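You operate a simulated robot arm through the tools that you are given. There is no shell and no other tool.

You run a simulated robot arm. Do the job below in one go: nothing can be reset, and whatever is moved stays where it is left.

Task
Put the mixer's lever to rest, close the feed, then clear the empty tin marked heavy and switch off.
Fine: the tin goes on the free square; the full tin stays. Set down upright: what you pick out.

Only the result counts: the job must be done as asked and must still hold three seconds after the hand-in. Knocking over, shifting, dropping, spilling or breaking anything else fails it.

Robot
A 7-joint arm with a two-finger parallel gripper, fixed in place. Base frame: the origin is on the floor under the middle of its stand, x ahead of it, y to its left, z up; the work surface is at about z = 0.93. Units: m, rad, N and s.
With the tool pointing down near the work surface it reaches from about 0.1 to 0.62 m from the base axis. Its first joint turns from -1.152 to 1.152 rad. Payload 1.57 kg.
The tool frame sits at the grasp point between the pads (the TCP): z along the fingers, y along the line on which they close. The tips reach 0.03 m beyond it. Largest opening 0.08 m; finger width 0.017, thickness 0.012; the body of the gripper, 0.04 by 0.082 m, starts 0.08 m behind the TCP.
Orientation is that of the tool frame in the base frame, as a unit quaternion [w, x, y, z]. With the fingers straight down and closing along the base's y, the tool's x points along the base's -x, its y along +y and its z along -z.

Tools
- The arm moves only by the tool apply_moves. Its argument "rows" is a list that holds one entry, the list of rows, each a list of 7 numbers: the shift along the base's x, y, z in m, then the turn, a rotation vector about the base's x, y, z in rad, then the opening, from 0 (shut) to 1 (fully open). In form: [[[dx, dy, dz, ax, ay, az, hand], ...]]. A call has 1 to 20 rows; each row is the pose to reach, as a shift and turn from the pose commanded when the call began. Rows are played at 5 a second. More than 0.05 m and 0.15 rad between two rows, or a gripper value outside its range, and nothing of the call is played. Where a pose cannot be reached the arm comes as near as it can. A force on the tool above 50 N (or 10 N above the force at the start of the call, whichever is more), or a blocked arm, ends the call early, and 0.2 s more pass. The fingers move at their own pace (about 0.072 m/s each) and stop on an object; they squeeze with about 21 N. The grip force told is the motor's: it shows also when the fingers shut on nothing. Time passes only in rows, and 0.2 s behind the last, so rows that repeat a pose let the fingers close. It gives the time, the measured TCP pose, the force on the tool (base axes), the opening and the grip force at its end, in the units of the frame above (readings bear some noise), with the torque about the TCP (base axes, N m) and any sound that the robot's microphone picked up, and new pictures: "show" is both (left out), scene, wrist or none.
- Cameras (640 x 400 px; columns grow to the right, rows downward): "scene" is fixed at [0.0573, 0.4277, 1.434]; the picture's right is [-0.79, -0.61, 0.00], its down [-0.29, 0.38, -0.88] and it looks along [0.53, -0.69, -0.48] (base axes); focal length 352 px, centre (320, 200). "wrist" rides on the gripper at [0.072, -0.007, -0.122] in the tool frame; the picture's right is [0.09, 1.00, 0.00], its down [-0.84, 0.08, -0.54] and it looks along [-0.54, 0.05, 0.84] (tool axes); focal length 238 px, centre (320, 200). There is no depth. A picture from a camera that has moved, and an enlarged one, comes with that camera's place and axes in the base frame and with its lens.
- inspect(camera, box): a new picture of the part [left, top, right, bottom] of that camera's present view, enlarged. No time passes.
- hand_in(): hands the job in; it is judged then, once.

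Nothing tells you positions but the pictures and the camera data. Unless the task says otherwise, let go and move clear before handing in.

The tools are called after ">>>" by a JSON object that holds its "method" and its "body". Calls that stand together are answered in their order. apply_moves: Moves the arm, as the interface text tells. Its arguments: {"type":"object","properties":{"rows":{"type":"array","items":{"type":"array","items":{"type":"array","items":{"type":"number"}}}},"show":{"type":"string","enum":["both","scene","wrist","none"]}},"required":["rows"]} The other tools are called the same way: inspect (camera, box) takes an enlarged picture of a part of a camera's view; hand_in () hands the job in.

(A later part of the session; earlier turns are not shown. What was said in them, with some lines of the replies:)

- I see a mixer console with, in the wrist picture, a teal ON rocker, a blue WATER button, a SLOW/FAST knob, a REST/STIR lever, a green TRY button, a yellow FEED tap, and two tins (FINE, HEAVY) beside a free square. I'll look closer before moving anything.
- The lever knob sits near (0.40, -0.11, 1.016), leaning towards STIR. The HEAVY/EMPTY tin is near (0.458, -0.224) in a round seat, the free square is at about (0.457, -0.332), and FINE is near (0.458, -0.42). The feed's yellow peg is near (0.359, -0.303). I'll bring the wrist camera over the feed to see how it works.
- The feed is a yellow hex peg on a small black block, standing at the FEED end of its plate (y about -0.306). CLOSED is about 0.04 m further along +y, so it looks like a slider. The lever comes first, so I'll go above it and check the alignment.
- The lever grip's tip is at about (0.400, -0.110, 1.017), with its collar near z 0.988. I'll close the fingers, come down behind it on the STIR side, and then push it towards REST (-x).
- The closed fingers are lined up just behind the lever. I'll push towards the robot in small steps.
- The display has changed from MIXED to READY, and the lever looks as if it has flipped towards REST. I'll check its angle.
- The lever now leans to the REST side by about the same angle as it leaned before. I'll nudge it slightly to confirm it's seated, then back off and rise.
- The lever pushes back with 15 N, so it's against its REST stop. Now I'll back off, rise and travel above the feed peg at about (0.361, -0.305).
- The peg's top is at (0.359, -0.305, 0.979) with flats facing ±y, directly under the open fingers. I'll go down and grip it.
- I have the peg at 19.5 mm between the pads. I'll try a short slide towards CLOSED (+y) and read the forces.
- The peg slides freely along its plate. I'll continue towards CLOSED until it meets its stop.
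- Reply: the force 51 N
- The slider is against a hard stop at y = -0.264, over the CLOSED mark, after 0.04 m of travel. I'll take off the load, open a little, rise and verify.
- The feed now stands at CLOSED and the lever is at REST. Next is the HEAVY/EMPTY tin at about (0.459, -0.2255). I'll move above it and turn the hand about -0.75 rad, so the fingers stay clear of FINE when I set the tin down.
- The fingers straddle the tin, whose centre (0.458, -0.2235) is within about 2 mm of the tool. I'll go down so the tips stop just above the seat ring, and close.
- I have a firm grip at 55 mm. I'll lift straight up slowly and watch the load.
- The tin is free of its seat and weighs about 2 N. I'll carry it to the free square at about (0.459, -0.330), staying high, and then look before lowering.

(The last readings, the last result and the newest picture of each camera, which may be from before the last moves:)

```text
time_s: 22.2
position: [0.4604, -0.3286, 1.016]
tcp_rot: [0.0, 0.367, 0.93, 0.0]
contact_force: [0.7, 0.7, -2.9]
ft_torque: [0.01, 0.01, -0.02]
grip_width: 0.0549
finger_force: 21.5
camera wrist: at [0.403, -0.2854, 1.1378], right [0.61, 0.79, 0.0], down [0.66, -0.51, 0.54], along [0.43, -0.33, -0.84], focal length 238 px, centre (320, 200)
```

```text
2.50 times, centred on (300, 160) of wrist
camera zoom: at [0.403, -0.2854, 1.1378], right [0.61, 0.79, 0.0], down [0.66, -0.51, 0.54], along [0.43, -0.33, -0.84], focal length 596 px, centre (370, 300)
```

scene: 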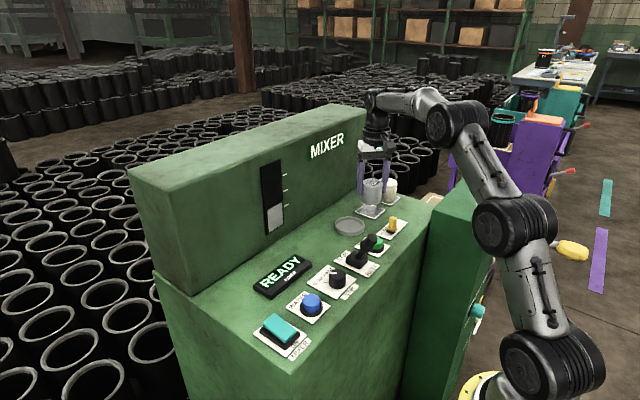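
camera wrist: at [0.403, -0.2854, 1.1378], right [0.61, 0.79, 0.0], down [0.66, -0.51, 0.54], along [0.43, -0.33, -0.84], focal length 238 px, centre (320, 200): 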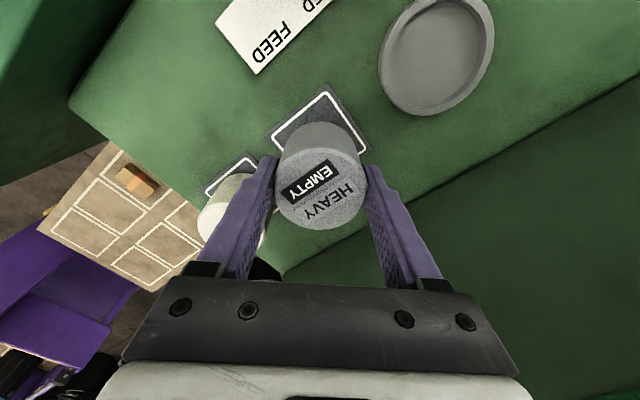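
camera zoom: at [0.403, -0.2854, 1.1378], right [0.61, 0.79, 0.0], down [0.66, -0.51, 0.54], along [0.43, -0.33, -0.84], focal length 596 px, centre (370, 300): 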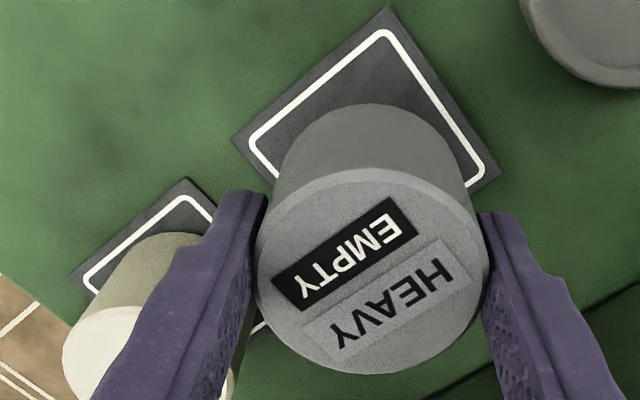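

The tin hangs over the square, about 3 mm short in x and nearly centred in y, with its bottom about 0.035 m above the plate. I'll shift it slightly and lower most of the way.

>>> {"method": "apply_moves", "body": {"rows": [[[0.003, -0.0015, -0.008, 0, 0, 0, 0.3], [0.003, -0.0015, -0.016, 0, 0, 0, 0.3], [0.003, -0.0015, -0.022, 0, 0, 0, 0.3], [0.003, -0.0015, -0.026, 0, 0, 0, 0.3], [0.003, -0.0015, -0.026, 0, 0, 0, 0.3]]]}}

>>> {"method": "inspect", "body": {"camera": "scene", "box": [330, 150, 430, 240]}}

>>> {"method": "inspect", "body": {"camera": "wrist", "box": [200, 80, 400, 240]}}

```text
time_s: 23.4
position: [0.4621, -0.3317, 0.9901]
tcp_rot: [0.0, 0.366, 0.93, 0.0]
contact_force: [0.0, -0.2, -2.2]
ft_torque: [0.01, 0.02, 0.0]
grip_width: 0.055
finger_force: 21.1
camera wrist: at [0.4054, -0.2865, 1.1119], right [0.61, 0.79, 0.0], down [0.67, -0.51, 0.54], along [0.43, -0.33, -0.84], focal length 238 px, centre (320, 200)
```

scene: 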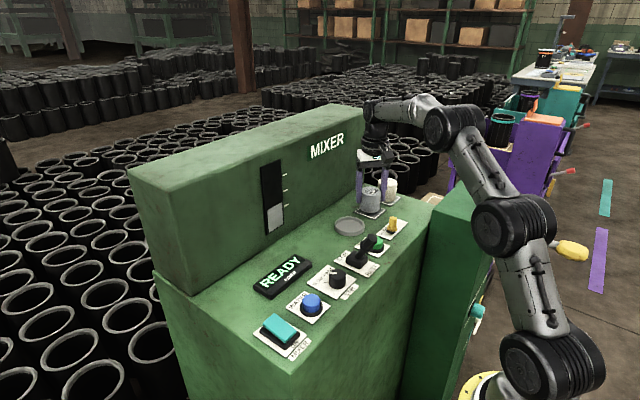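
wrist: 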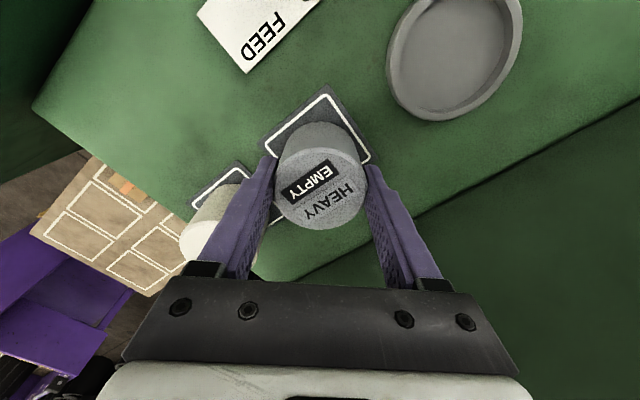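

```text
4.44 times, centred on (380, 195) of scene
camera zoom: at [0.0574, 0.4277, 1.434], right [-0.79, -0.61, 0.0], down [-0.29, 0.38, -0.88], along [0.53, -0.69, -0.48], focal length 1564 px, centre (53, 222)
```

zoom: 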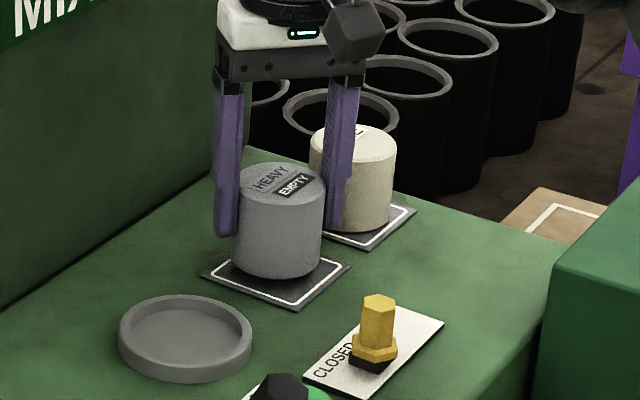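

```text
2.50 times, centred on (300, 160) of wrist
camera zoom: at [0.4054, -0.2865, 1.1119], right [0.61, 0.79, 0.0], down [0.67, -0.51, 0.54], along [0.43, -0.33, -0.84], focal length 596 px, centre (370, 300)
```

zoom: 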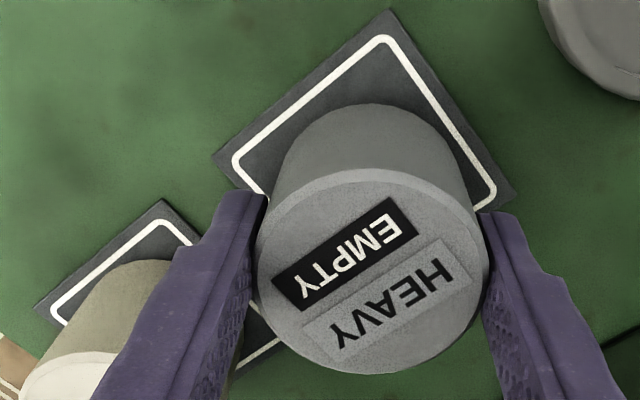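

The tin is centred over the square to within about 1–2 mm and is roughly 8 mm above it. I'll lower gently in small calls, watching the vertical force.

>>> {"method": "apply_moves", "body": {"rows": [[[0.0, 0.0, -0.002, 0, 0, 0, 0.3], [0.0, 0.0, -0.004, 0, 0, 0, 0.3], [0.0, 0.0, -0.005, 0, 0, 0, 0.3]]], "show": "scene"}}

>>> {"method": "inspect", "body": {"camera": "scene", "box": [340, 170, 420, 230]}}

```text
time_s: 24.2
position: [0.4612, -0.3297, 0.9843]
tcp_rot: [0.0, 0.366, 0.931, 0.001]
contact_force: [-0.9, -1.2, -1.6]
ft_torque: [0.0, -0.02, 0.02]
grip_width: 0.0551
finger_force: 20.9
```

scene: 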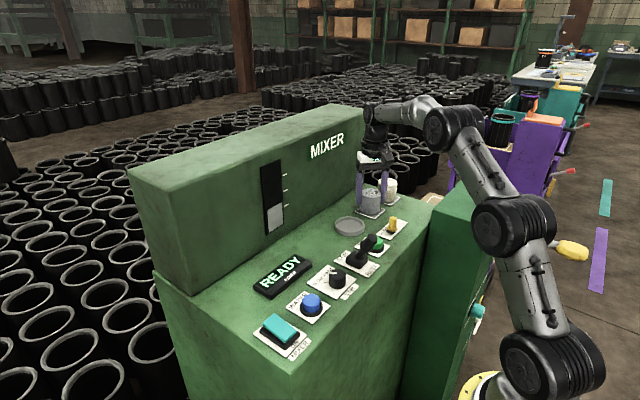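

```text
6.67 times, centred on (380, 200) of scene
camera zoom: at [0.0574, 0.4277, 1.434], right [-0.79, -0.61, 0.0], down [-0.29, 0.38, -0.88], along [0.53, -0.69, -0.48], focal length 2346 px, centre (-80, 200)
```

zoom: 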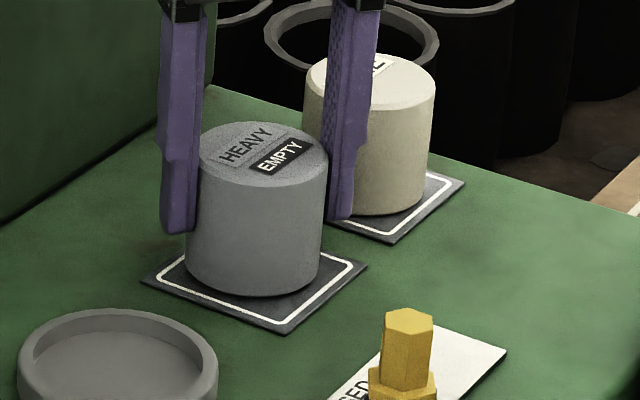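

>>> {"method": "apply_moves", "body": {"rows": [[[0.0, 0.0, -0.001, 0, 0, 0, 0.3], [0.0, 0.0, -0.002, 0, 0, 0, 0.3]]], "show": "none"}}

```text
time_s: 24.8
position: [0.4632, -0.3309, 0.9825]
tcp_rot: [0.0, 0.366, 0.931, 0.0]
contact_force: [-0.4, 0.8, 1.1]
ft_torque: [-0.01, 0.08, 0.03]
grip_width: 0.055
finger_force: 21.0
```

>>> {"method": "apply_moves", "body": {"rows": [[[0.0, 0.0, -0.001, 0, 0, 0, 0.3], [0.0, 0.0, -0.001, 0, 0, 0, 0.3]]], "show": "none"}}

```text
time_s: 25.4
position: [0.4625, -0.3304, 0.9825]
tcp_rot: [0.001, 0.367, 0.93, 0.0]
contact_force: [-3.2, 1.1, 9.0]
ft_torque: [0.24, 0.37, 0.05]
grip_width: 0.055
finger_force: 21.7
```

The force has gone to +9 N upward, so the tin stands on the plate. I'll ease off the press, open, and rise straight up.

>>> {"method": "apply_moves", "body": {"rows": [[[0.0, 0.0, 0.001, 0, 0, 0, 0.3], [0.0, 0.0, 0.001, 0, 0, 0, 0.72], [0.0, 0.0, 0.001, 0, 0, 0, 0.85], [0.0, 0.0, 0.001, 0, 0, 0, 0.95], [0.0, 0.0, 0.001, 0, 0, 0, 0.95], [0.0, 0.0, 0.02, 0, 0, 0, 0.95], [0.0, 0.0, 0.05, 0, 0, 0, 0.95], [0.0, 0.0, 0.09, 0, 0, 0, 0.95], [0.0, 0.0, 0.12, 0, 0, 0, 0.95]]]}}

>>> {"method": "inspect", "body": {"camera": "scene", "box": [330, 150, 430, 250]}}

>>> {"method": "inspect", "body": {"camera": "wrist", "box": [180, 60, 400, 220]}}

```text
time_s: 27.4
position: [0.4617, -0.333, 1.1023]
tcp_rot: [-0.001, 0.367, 0.93, 0.0]
contact_force: [0.4, -0.7, -0.5]
ft_torque: [-0.04, 0.01, -0.01]
grip_width: 0.0761
finger_force: 0.0
camera wrist: at [0.4044, -0.2884, 1.2241], right [0.61, 0.79, 0.0], down [0.67, -0.51, 0.54], along [0.43, -0.33, -0.84], focal length 238 px, centre (320, 200)
```

scene: 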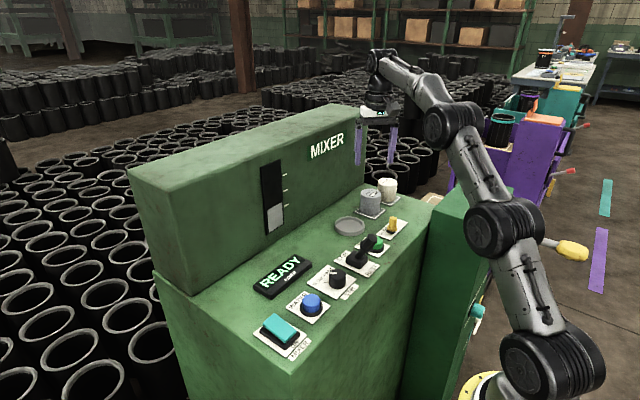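
wrist: 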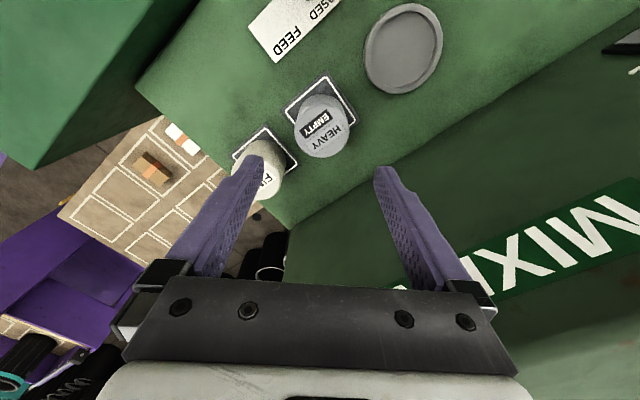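

```text
4.00 times, centred on (380, 200) of scene
camera zoom: at [0.0573, 0.4277, 1.434], right [-0.79, -0.61, 0.0], down [-0.29, 0.38, -0.88], along [0.53, -0.69, -0.48], focal length 1407 px, centre (80, 200)
```

zoom: 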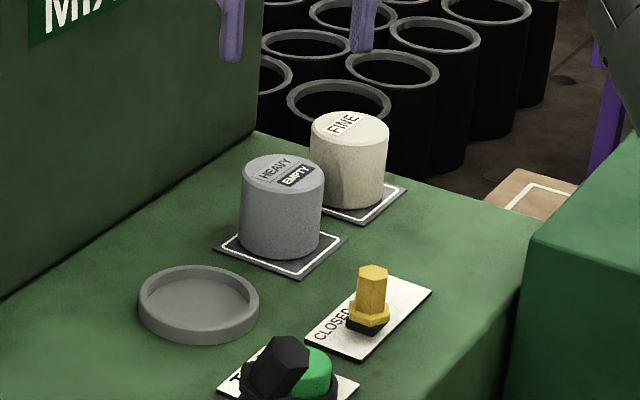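

```text
2.50 times, centred on (290, 140) of wrist
camera zoom: at [0.4044, -0.2884, 1.2241], right [0.61, 0.79, 0.0], down [0.67, -0.51, 0.54], along [0.43, -0.33, -0.84], focal length 596 px, centre (395, 350)
```

zoom: 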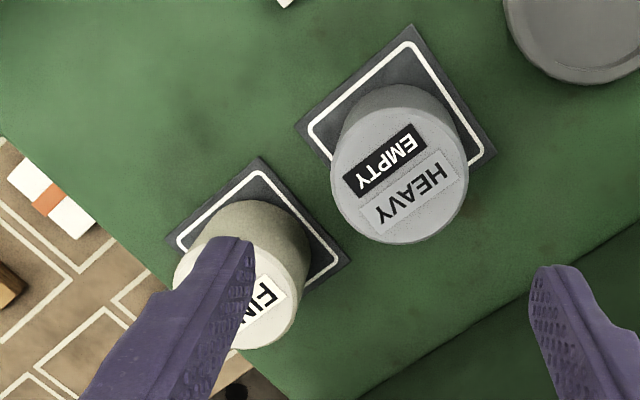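

The HEAVY tin stands upright and centred on the free square, and FINE is untouched. Last is the teal MIXER switch at about (0.368, 0.137), with its OFF end on the far (+x) side. I'll travel over it high, turn the hand back and close the fingers.

>>> {"method": "apply_moves", "body": {"rows": [[[0.0, 0.03, 0.01, 0, 0, 0.0, 0.9], [-0.006, 0.07, 0.01, 0, 0, 0.05, 0.6], [-0.012, 0.115, 0.01, 0, 0, 0.15, 0.3], [-0.02, 0.16, 0.01, 0, 0, 0.25, 0], [-0.028, 0.205, 0.01, 0, 0, 0.35, 0], [-0.036, 0.25, 0.01, 0, 0, 0.45, 0], [-0.044, 0.295, 0.01, 0, 0, 0.55, 0], [-0.052, 0.34, 0.01, 0, 0, 0.65, 0], [-0.06, 0.385, 0.005, 0, 0, 0.75, 0], [-0.07, 0.43, 0.0, 0, 0, 0.75, 0], [-0.076, 0.468, -0.01, 0, 0, 0.75, 0], [-0.076, 0.468, -0.01, 0, 0, 0.75, 0]]]}}

>>> {"method": "inspect", "body": {"camera": "scene", "box": [230, 240, 350, 370]}}

>>> {"method": "inspect", "body": {"camera": "wrist", "box": [230, 40, 430, 190]}}

```text
time_s: 30.0
position: [0.3866, 0.1394, 1.0895]
tcp_rot: [0.0, 0.0, 1.0, 0.001]
contact_force: [0.0, 1.0, 0.7]
ft_torque: [0.03, 0.03, 0.01]
grip_width: 0.0
finger_force: 21.3
camera wrist: at [0.3141, 0.1315, 1.2121], right [-0.09, 1.0, 0.0], down [0.84, 0.08, 0.54], along [0.54, 0.05, -0.84], focal length 238 px, centre (320, 200)
```

scene: 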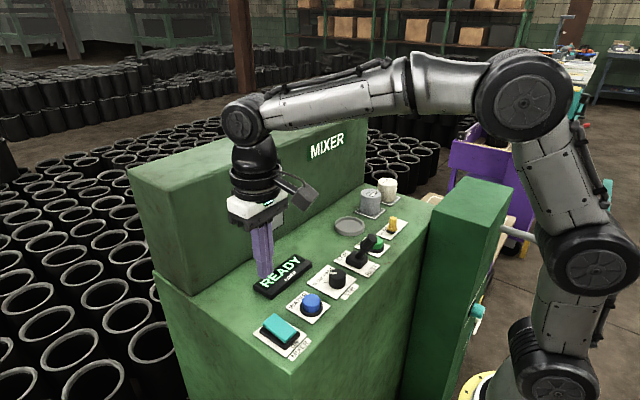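
wrist: 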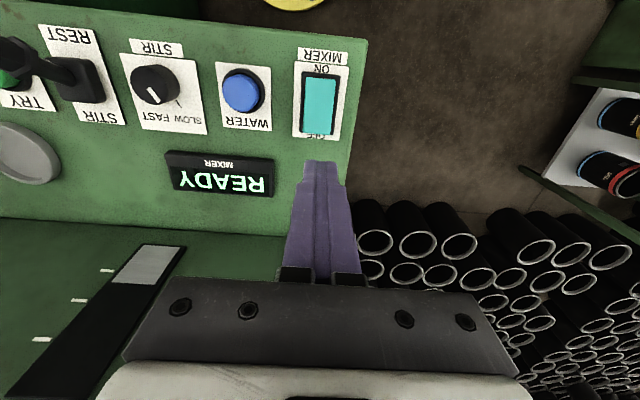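

```text
3.08 times, centred on (290, 305) of scene
camera zoom: at [0.0573, 0.4277, 1.434], right [-0.79, -0.61, 0.0], down [-0.29, 0.38, -0.88], along [0.53, -0.69, -0.48], focal length 1083 px, centre (412, -123)
```

zoom: 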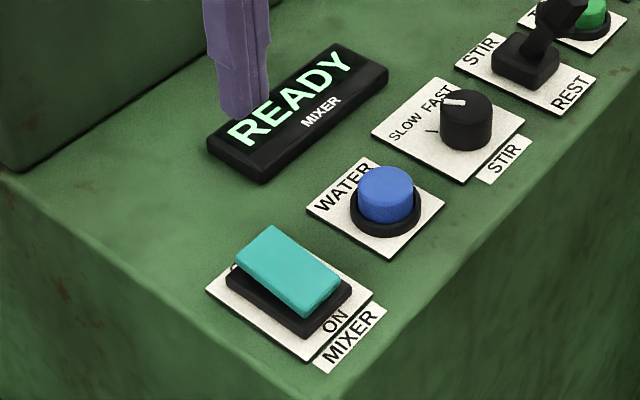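

```text
2.67 times, centred on (330, 115) of wrist
camera zoom: at [0.3141, 0.1315, 1.2121], right [-0.09, 1.0, 0.0], down [0.84, 0.08, 0.54], along [0.54, 0.05, -0.84], focal length 636 px, centre (293, 427)
```

zoom: 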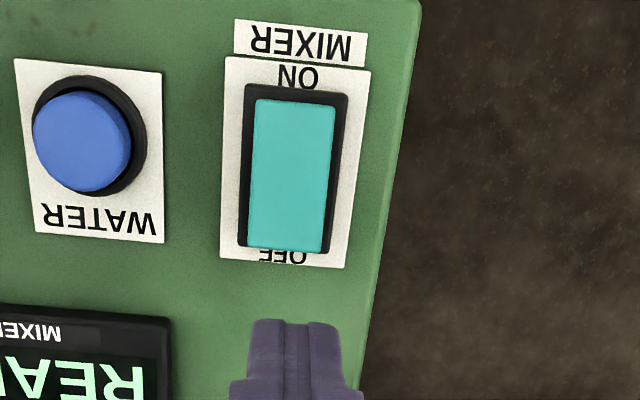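

The switch's OFF end (about x 0.395, z 0.957) is raised and the ON end is down, so it's still on. I'll bring the closed fingertips down over the OFF end and stop just above it.

>>> {"method": "apply_moves", "body": {"rows": [[[0.0, -0.002, -0.03, 0, 0, 0, 0], [0.0, -0.002, -0.06, 0, 0, 0, 0], [0.0, -0.002, -0.085, 0, 0, 0, 0], [0.0, -0.002, -0.098, 0, 0, 0, 0], [0.0, -0.002, -0.098, 0, 0, 0, 0]]]}}

>>> {"method": "inspect", "body": {"camera": "scene", "box": [230, 250, 330, 370]}}

>>> {"method": "inspect", "body": {"camera": "wrist", "box": [230, 60, 430, 210]}}

```text
time_s: 31.2
position: [0.3865, 0.1345, 0.9933]
tcp_rot: [0.0, -0.001, 1.0, -0.001]
contact_force: [0.2, 0.2, 1.1]
ft_torque: [-0.01, 0.01, -0.03]
grip_width: 0.0001
finger_force: 20.9
camera wrist: at [0.3148, 0.1287, 1.1143], right [-0.09, 1.0, 0.0], down [0.84, 0.08, 0.54], along [0.54, 0.05, -0.84], focal length 238 px, centre (320, 200)
```

scene: 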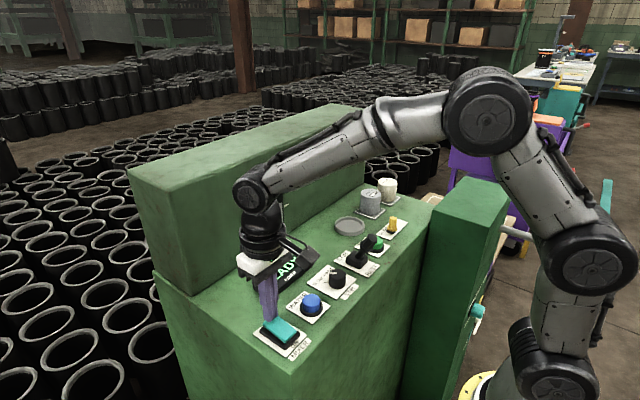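
wrist: 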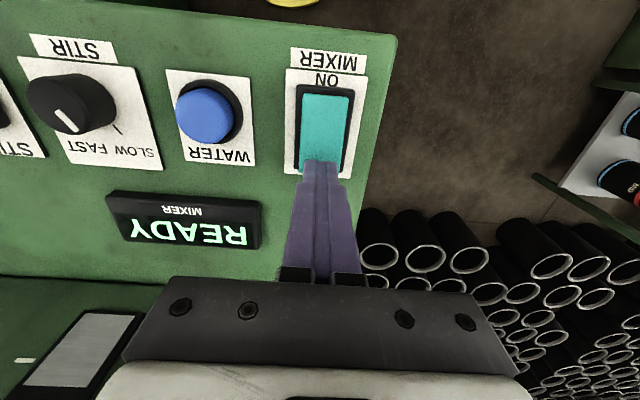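

```text
3.33 times, centred on (280, 310) of scene
camera zoom: at [0.0573, 0.4277, 1.434], right [-0.79, -0.61, 0.0], down [-0.29, 0.38, -0.88], along [0.53, -0.69, -0.48], focal length 1173 px, centre (453, -167)
```

zoom: 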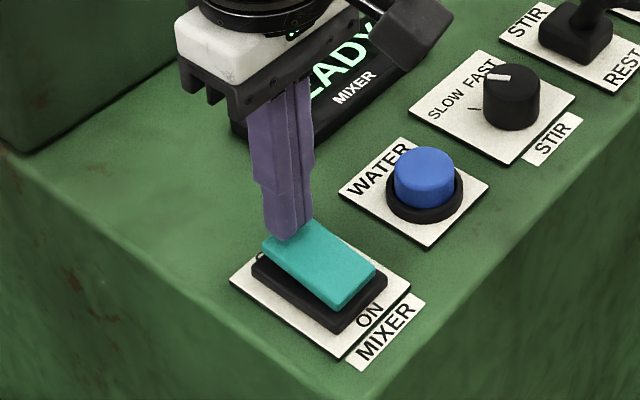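

```text
2.67 times, centred on (330, 135) of wrist
camera zoom: at [0.3148, 0.1287, 1.1143], right [-0.09, 1.0, 0.0], down [0.84, 0.08, 0.54], along [0.54, 0.05, -0.84], focal length 636 px, centre (293, 373)
```

zoom: 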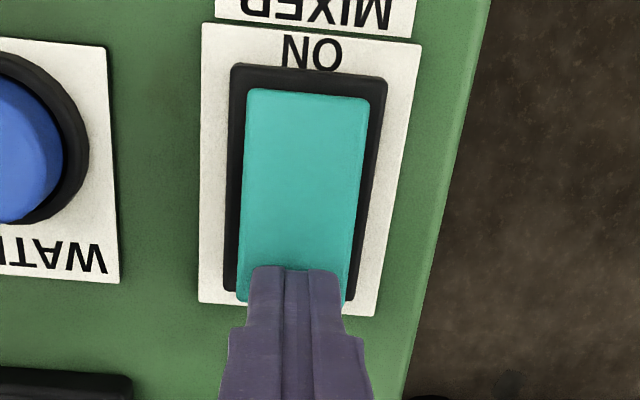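

The fingertips sit over the OFF end, aligned with the switch. Now I'll press down in small steps.

>>> {"method": "apply_moves", "body": {"rows": [[[0.0, 0.0, -0.003, 0, 0, 0, 0], [0.0, 0.0, -0.006, 0, 0, 0, 0], [0.0, 0.0, -0.009, 0, 0, 0, 0], [0.0, 0.0, -0.012, 0, 0, 0, 0], [0.0, 0.0, -0.014, 0, 0, 0, 0]]]}}

>>> {"method": "inspect", "body": {"camera": "scene", "box": [230, 250, 330, 370]}}

```text
time_s: 32.4
position: [0.3883, 0.1343, 0.9825]
tcp_rot: [0.004, 0.0, 1.0, 0.001]
contact_force: [-7.1, -2.9, 30.9]
ft_torque: [-0.14, 0.48, -0.01]
grip_width: 0.0
finger_force: 20.9
camera wrist: at [0.3148, 0.128, 1.1047], right [-0.09, 1.0, 0.0], down [0.83, 0.08, 0.55], along [0.55, 0.05, -0.84], focal length 238 px, centre (320, 200)
```

scene: 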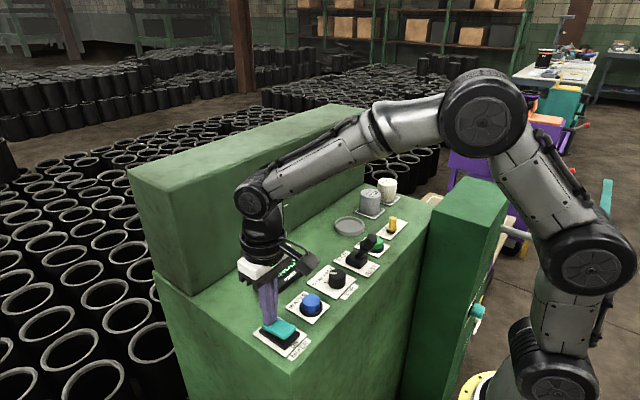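
wrist: 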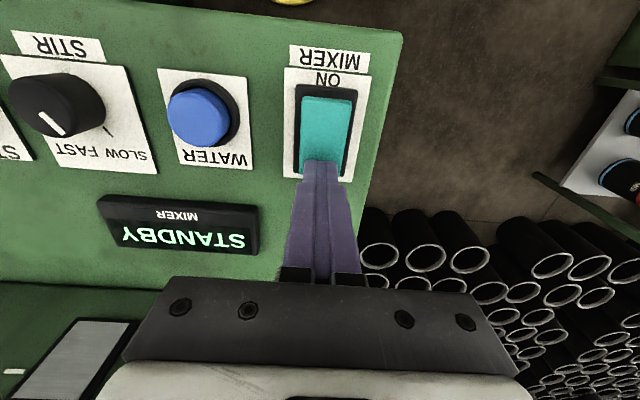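

```text
3.33 times, centred on (280, 310) of scene
camera zoom: at [0.0567, 0.4275, 1.4341], right [-0.79, -0.61, 0.0], down [-0.29, 0.38, -0.88], along [0.53, -0.69, -0.48], focal length 1173 px, centre (453, -167)
```

zoom: 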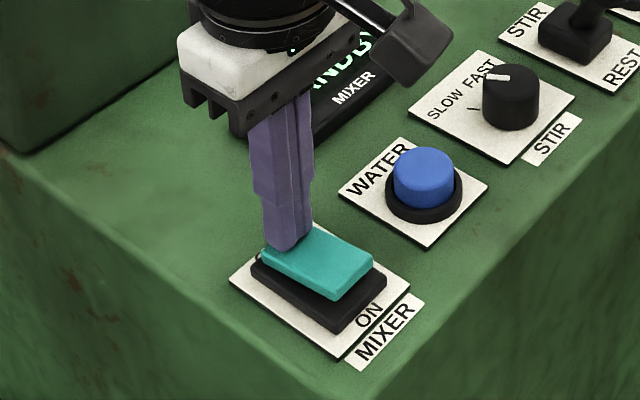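

The display now reads STANDBY and the ON end has risen. I'll lift off and check that the switch stays off.

>>> {"method": "apply_moves", "body": {"rows": [[[0.0, 0.0, 0.01, 0, 0, 0, 0], [0.0, 0.0, 0.04, 0, 0, 0, 0], [0.0, 0.0, 0.08, 0, 0, 0, 0], [0.0, 0.0, 0.12, 0, 0, 0, 0], [0.0, -0.04, 0.16, 0, 0, 0, 0], [0.0, -0.08, 0.2, 0, 0, 0, 0], [0.0, -0.12, 0.24, 0, 0, 0, 0.3], [0.0, -0.12, 0.24, 0, 0, 0, 0.5], [0.0, -0.12, 0.24, 0, 0, 0, 0.5]]]}}

>>> {"method": "inspect", "body": {"camera": "scene", "box": [230, 240, 350, 370]}}

>>> {"method": "inspect", "body": {"camera": "scene", "box": [320, 160, 440, 280]}}

>>> {"method": "inspect", "body": {"camera": "wrist", "box": [40, 20, 500, 220]}}

```text
refused: row 5 steps farther than a row can; nothing moved
```

```text
3.08 times, centred on (290, 305) of scene
camera zoom: at [0.0567, 0.4275, 1.4341], right [-0.79, -0.61, 0.0], down [-0.29, 0.38, -0.88], along [0.53, -0.69, -0.48], focal length 1083 px, centre (412, -123)
```

zoom: 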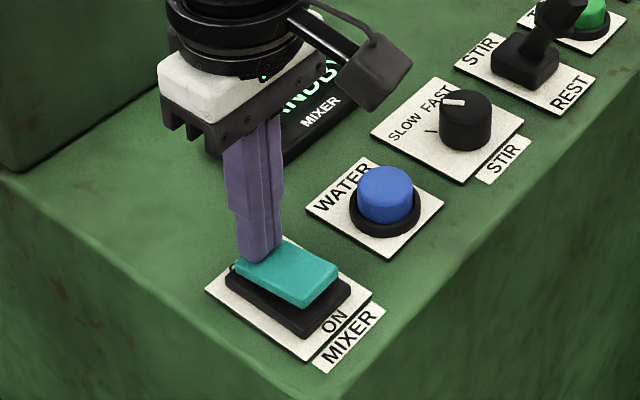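

```text
3.33 times, centred on (380, 220) of scene
camera zoom: at [0.0567, 0.4275, 1.4341], right [-0.79, -0.61, 0.0], down [-0.29, 0.38, -0.88], along [0.53, -0.69, -0.48], focal length 1173 px, centre (120, 133)
```

zoom: 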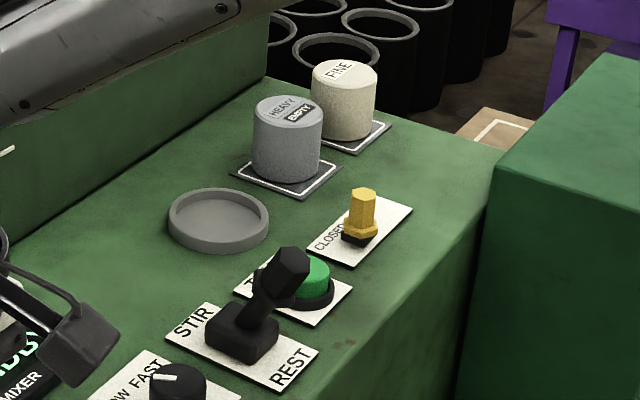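

```text
1.39 times, centred on (270, 120) of wrist
camera zoom: at [0.3148, 0.128, 1.1047], right [-0.09, 1.0, 0.0], down [0.83, 0.08, 0.55], along [0.55, 0.05, -0.84], focal length 332 px, centre (390, 311)
```

zoom: 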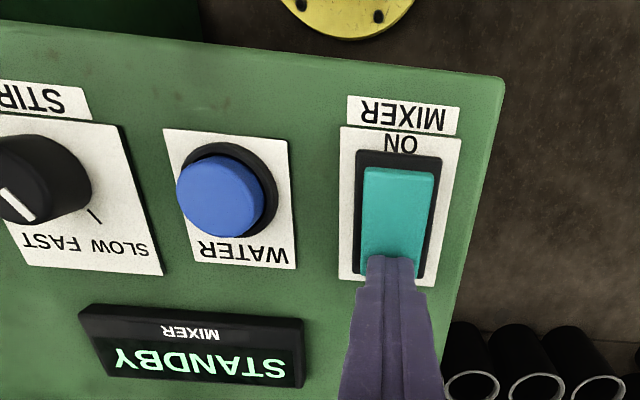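

That call was refused because one row stepped too far, so the fingers are still on the switch. I'll lift off again with smaller steps.

>>> {"method": "apply_moves", "body": {"rows": [[[0.0, 0.0, 0.01, 0, 0, 0, 0], [0.0, 0.0, 0.04, 0, 0, 0, 0], [0.0, 0.0, 0.08, 0, 0, 0, 0], [0.0, 0.0, 0.12, 0, 0, 0, 0], [0.0, -0.03, 0.15, 0, 0, 0, 0], [0.0, -0.06, 0.18, 0, 0, 0, 0], [0.0, -0.09, 0.21, 0, 0, 0, 0.3], [0.0, -0.12, 0.24, 0, 0, 0, 0.5], [0.0, -0.12, 0.24, 0, 0, 0, 0.5]]]}}

>>> {"method": "inspect", "body": {"camera": "scene", "box": [230, 240, 350, 370]}}

>>> {"method": "inspect", "body": {"camera": "scene", "box": [320, 160, 440, 280]}}

>>> {"method": "inspect", "body": {"camera": "wrist", "box": [40, 20, 500, 220]}}

```text
time_s: 34.4
position: [0.3895, 0.0126, 1.2194]
tcp_rot: [0.0, 0.0, 1.0, 0.0]
contact_force: [0.2, 0.3, 0.1]
ft_torque: [0.01, -0.01, -0.03]
grip_width: 0.0399
finger_force: 0.1
camera wrist: at [0.317, 0.0054, 1.3415], right [-0.09, 1.0, 0.0], down [0.84, 0.08, 0.54], along [0.54, 0.05, -0.84], focal length 238 px, centre (320, 200)
```

scene: 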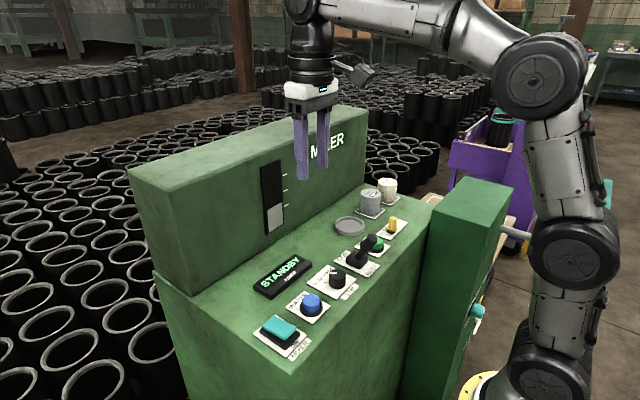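
wrist: 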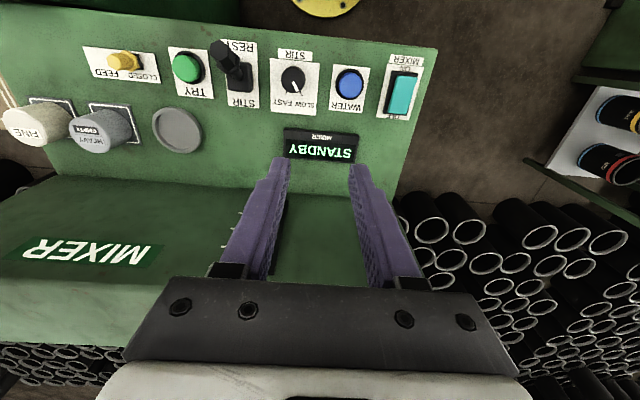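

```text
3.08 times, centred on (290, 305) of scene
camera zoom: at [0.0573, 0.4277, 1.434], right [-0.79, -0.61, 0.0], down [-0.29, 0.38, -0.88], along [0.53, -0.69, -0.48], focal length 1083 px, centre (412, -123)
```

zoom: 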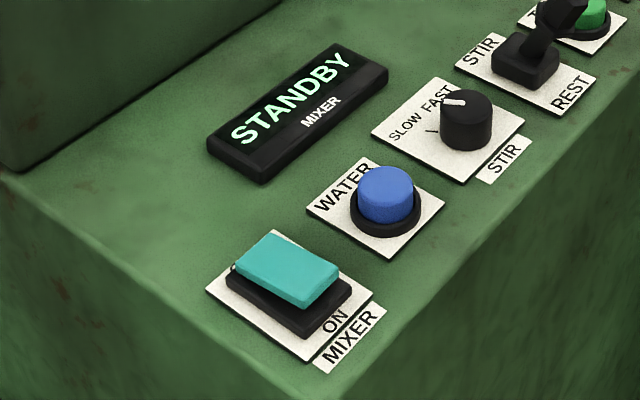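

```text
3.33 times, centred on (380, 220) of scene
camera zoom: at [0.0573, 0.4277, 1.434], right [-0.79, -0.61, 0.0], down [-0.29, 0.38, -0.88], along [0.53, -0.69, -0.48], focal length 1173 px, centre (120, 133)
```

zoom: 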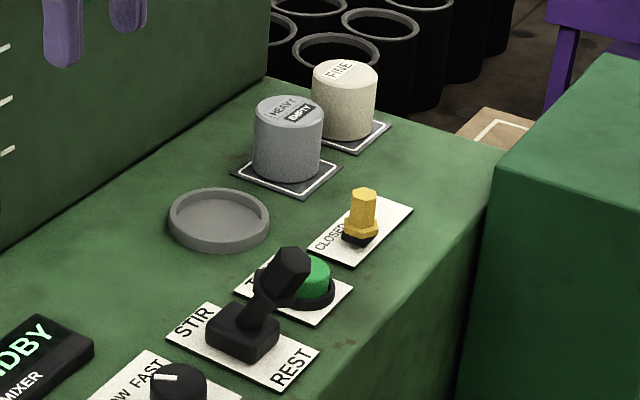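

```text
1.39 times, centred on (270, 120) of wrist
camera zoom: at [0.317, 0.0054, 1.3415], right [-0.09, 1.0, 0.0], down [0.84, 0.08, 0.54], along [0.54, 0.05, -0.84], focal length 332 px, centre (390, 311)
```

zoom: 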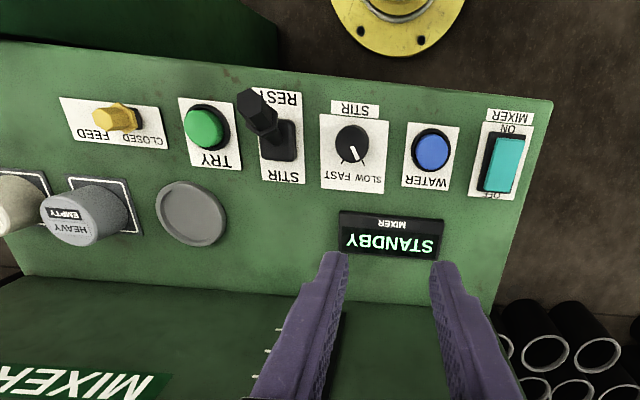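

Everything holds with the arm clear: the lever is at REST, the feed is at CLOSED, and the HEAVY/EMPTY tin is upright on the free square. FINE is in place, and the switch is fully rocked to OFF with the display on STANDBY. I'm handing in.

>>> {"method": "hand_in", "body": {}}

```text
The job is handed in.
```

The job is handed in, and my last pictures showed everything done as asked. The hand-in gave no verdict.

- **Lever:** pushed to REST until it met its stop; the display changed from MIXED to READY.
- **Feed:** the yellow slider was moved about 0.04 m to its stop over the CLOSED mark.
- **Tin:** the HEAVY tin labelled EMPTY was lifted from its seat and set upright on the free square. It sits within about 2 mm of the centre.
- **Other tin:** I took FINE to be the full tin and left it where it was.
- **Switch:** the MIXER switch was rocked fully to OFF. The display now reads STANDBY, which I took to be the off state, and it held after I lifted clear.

Nothing else on the console looked disturbed in the last pictures. I let go and moved the arm clear before handing in.
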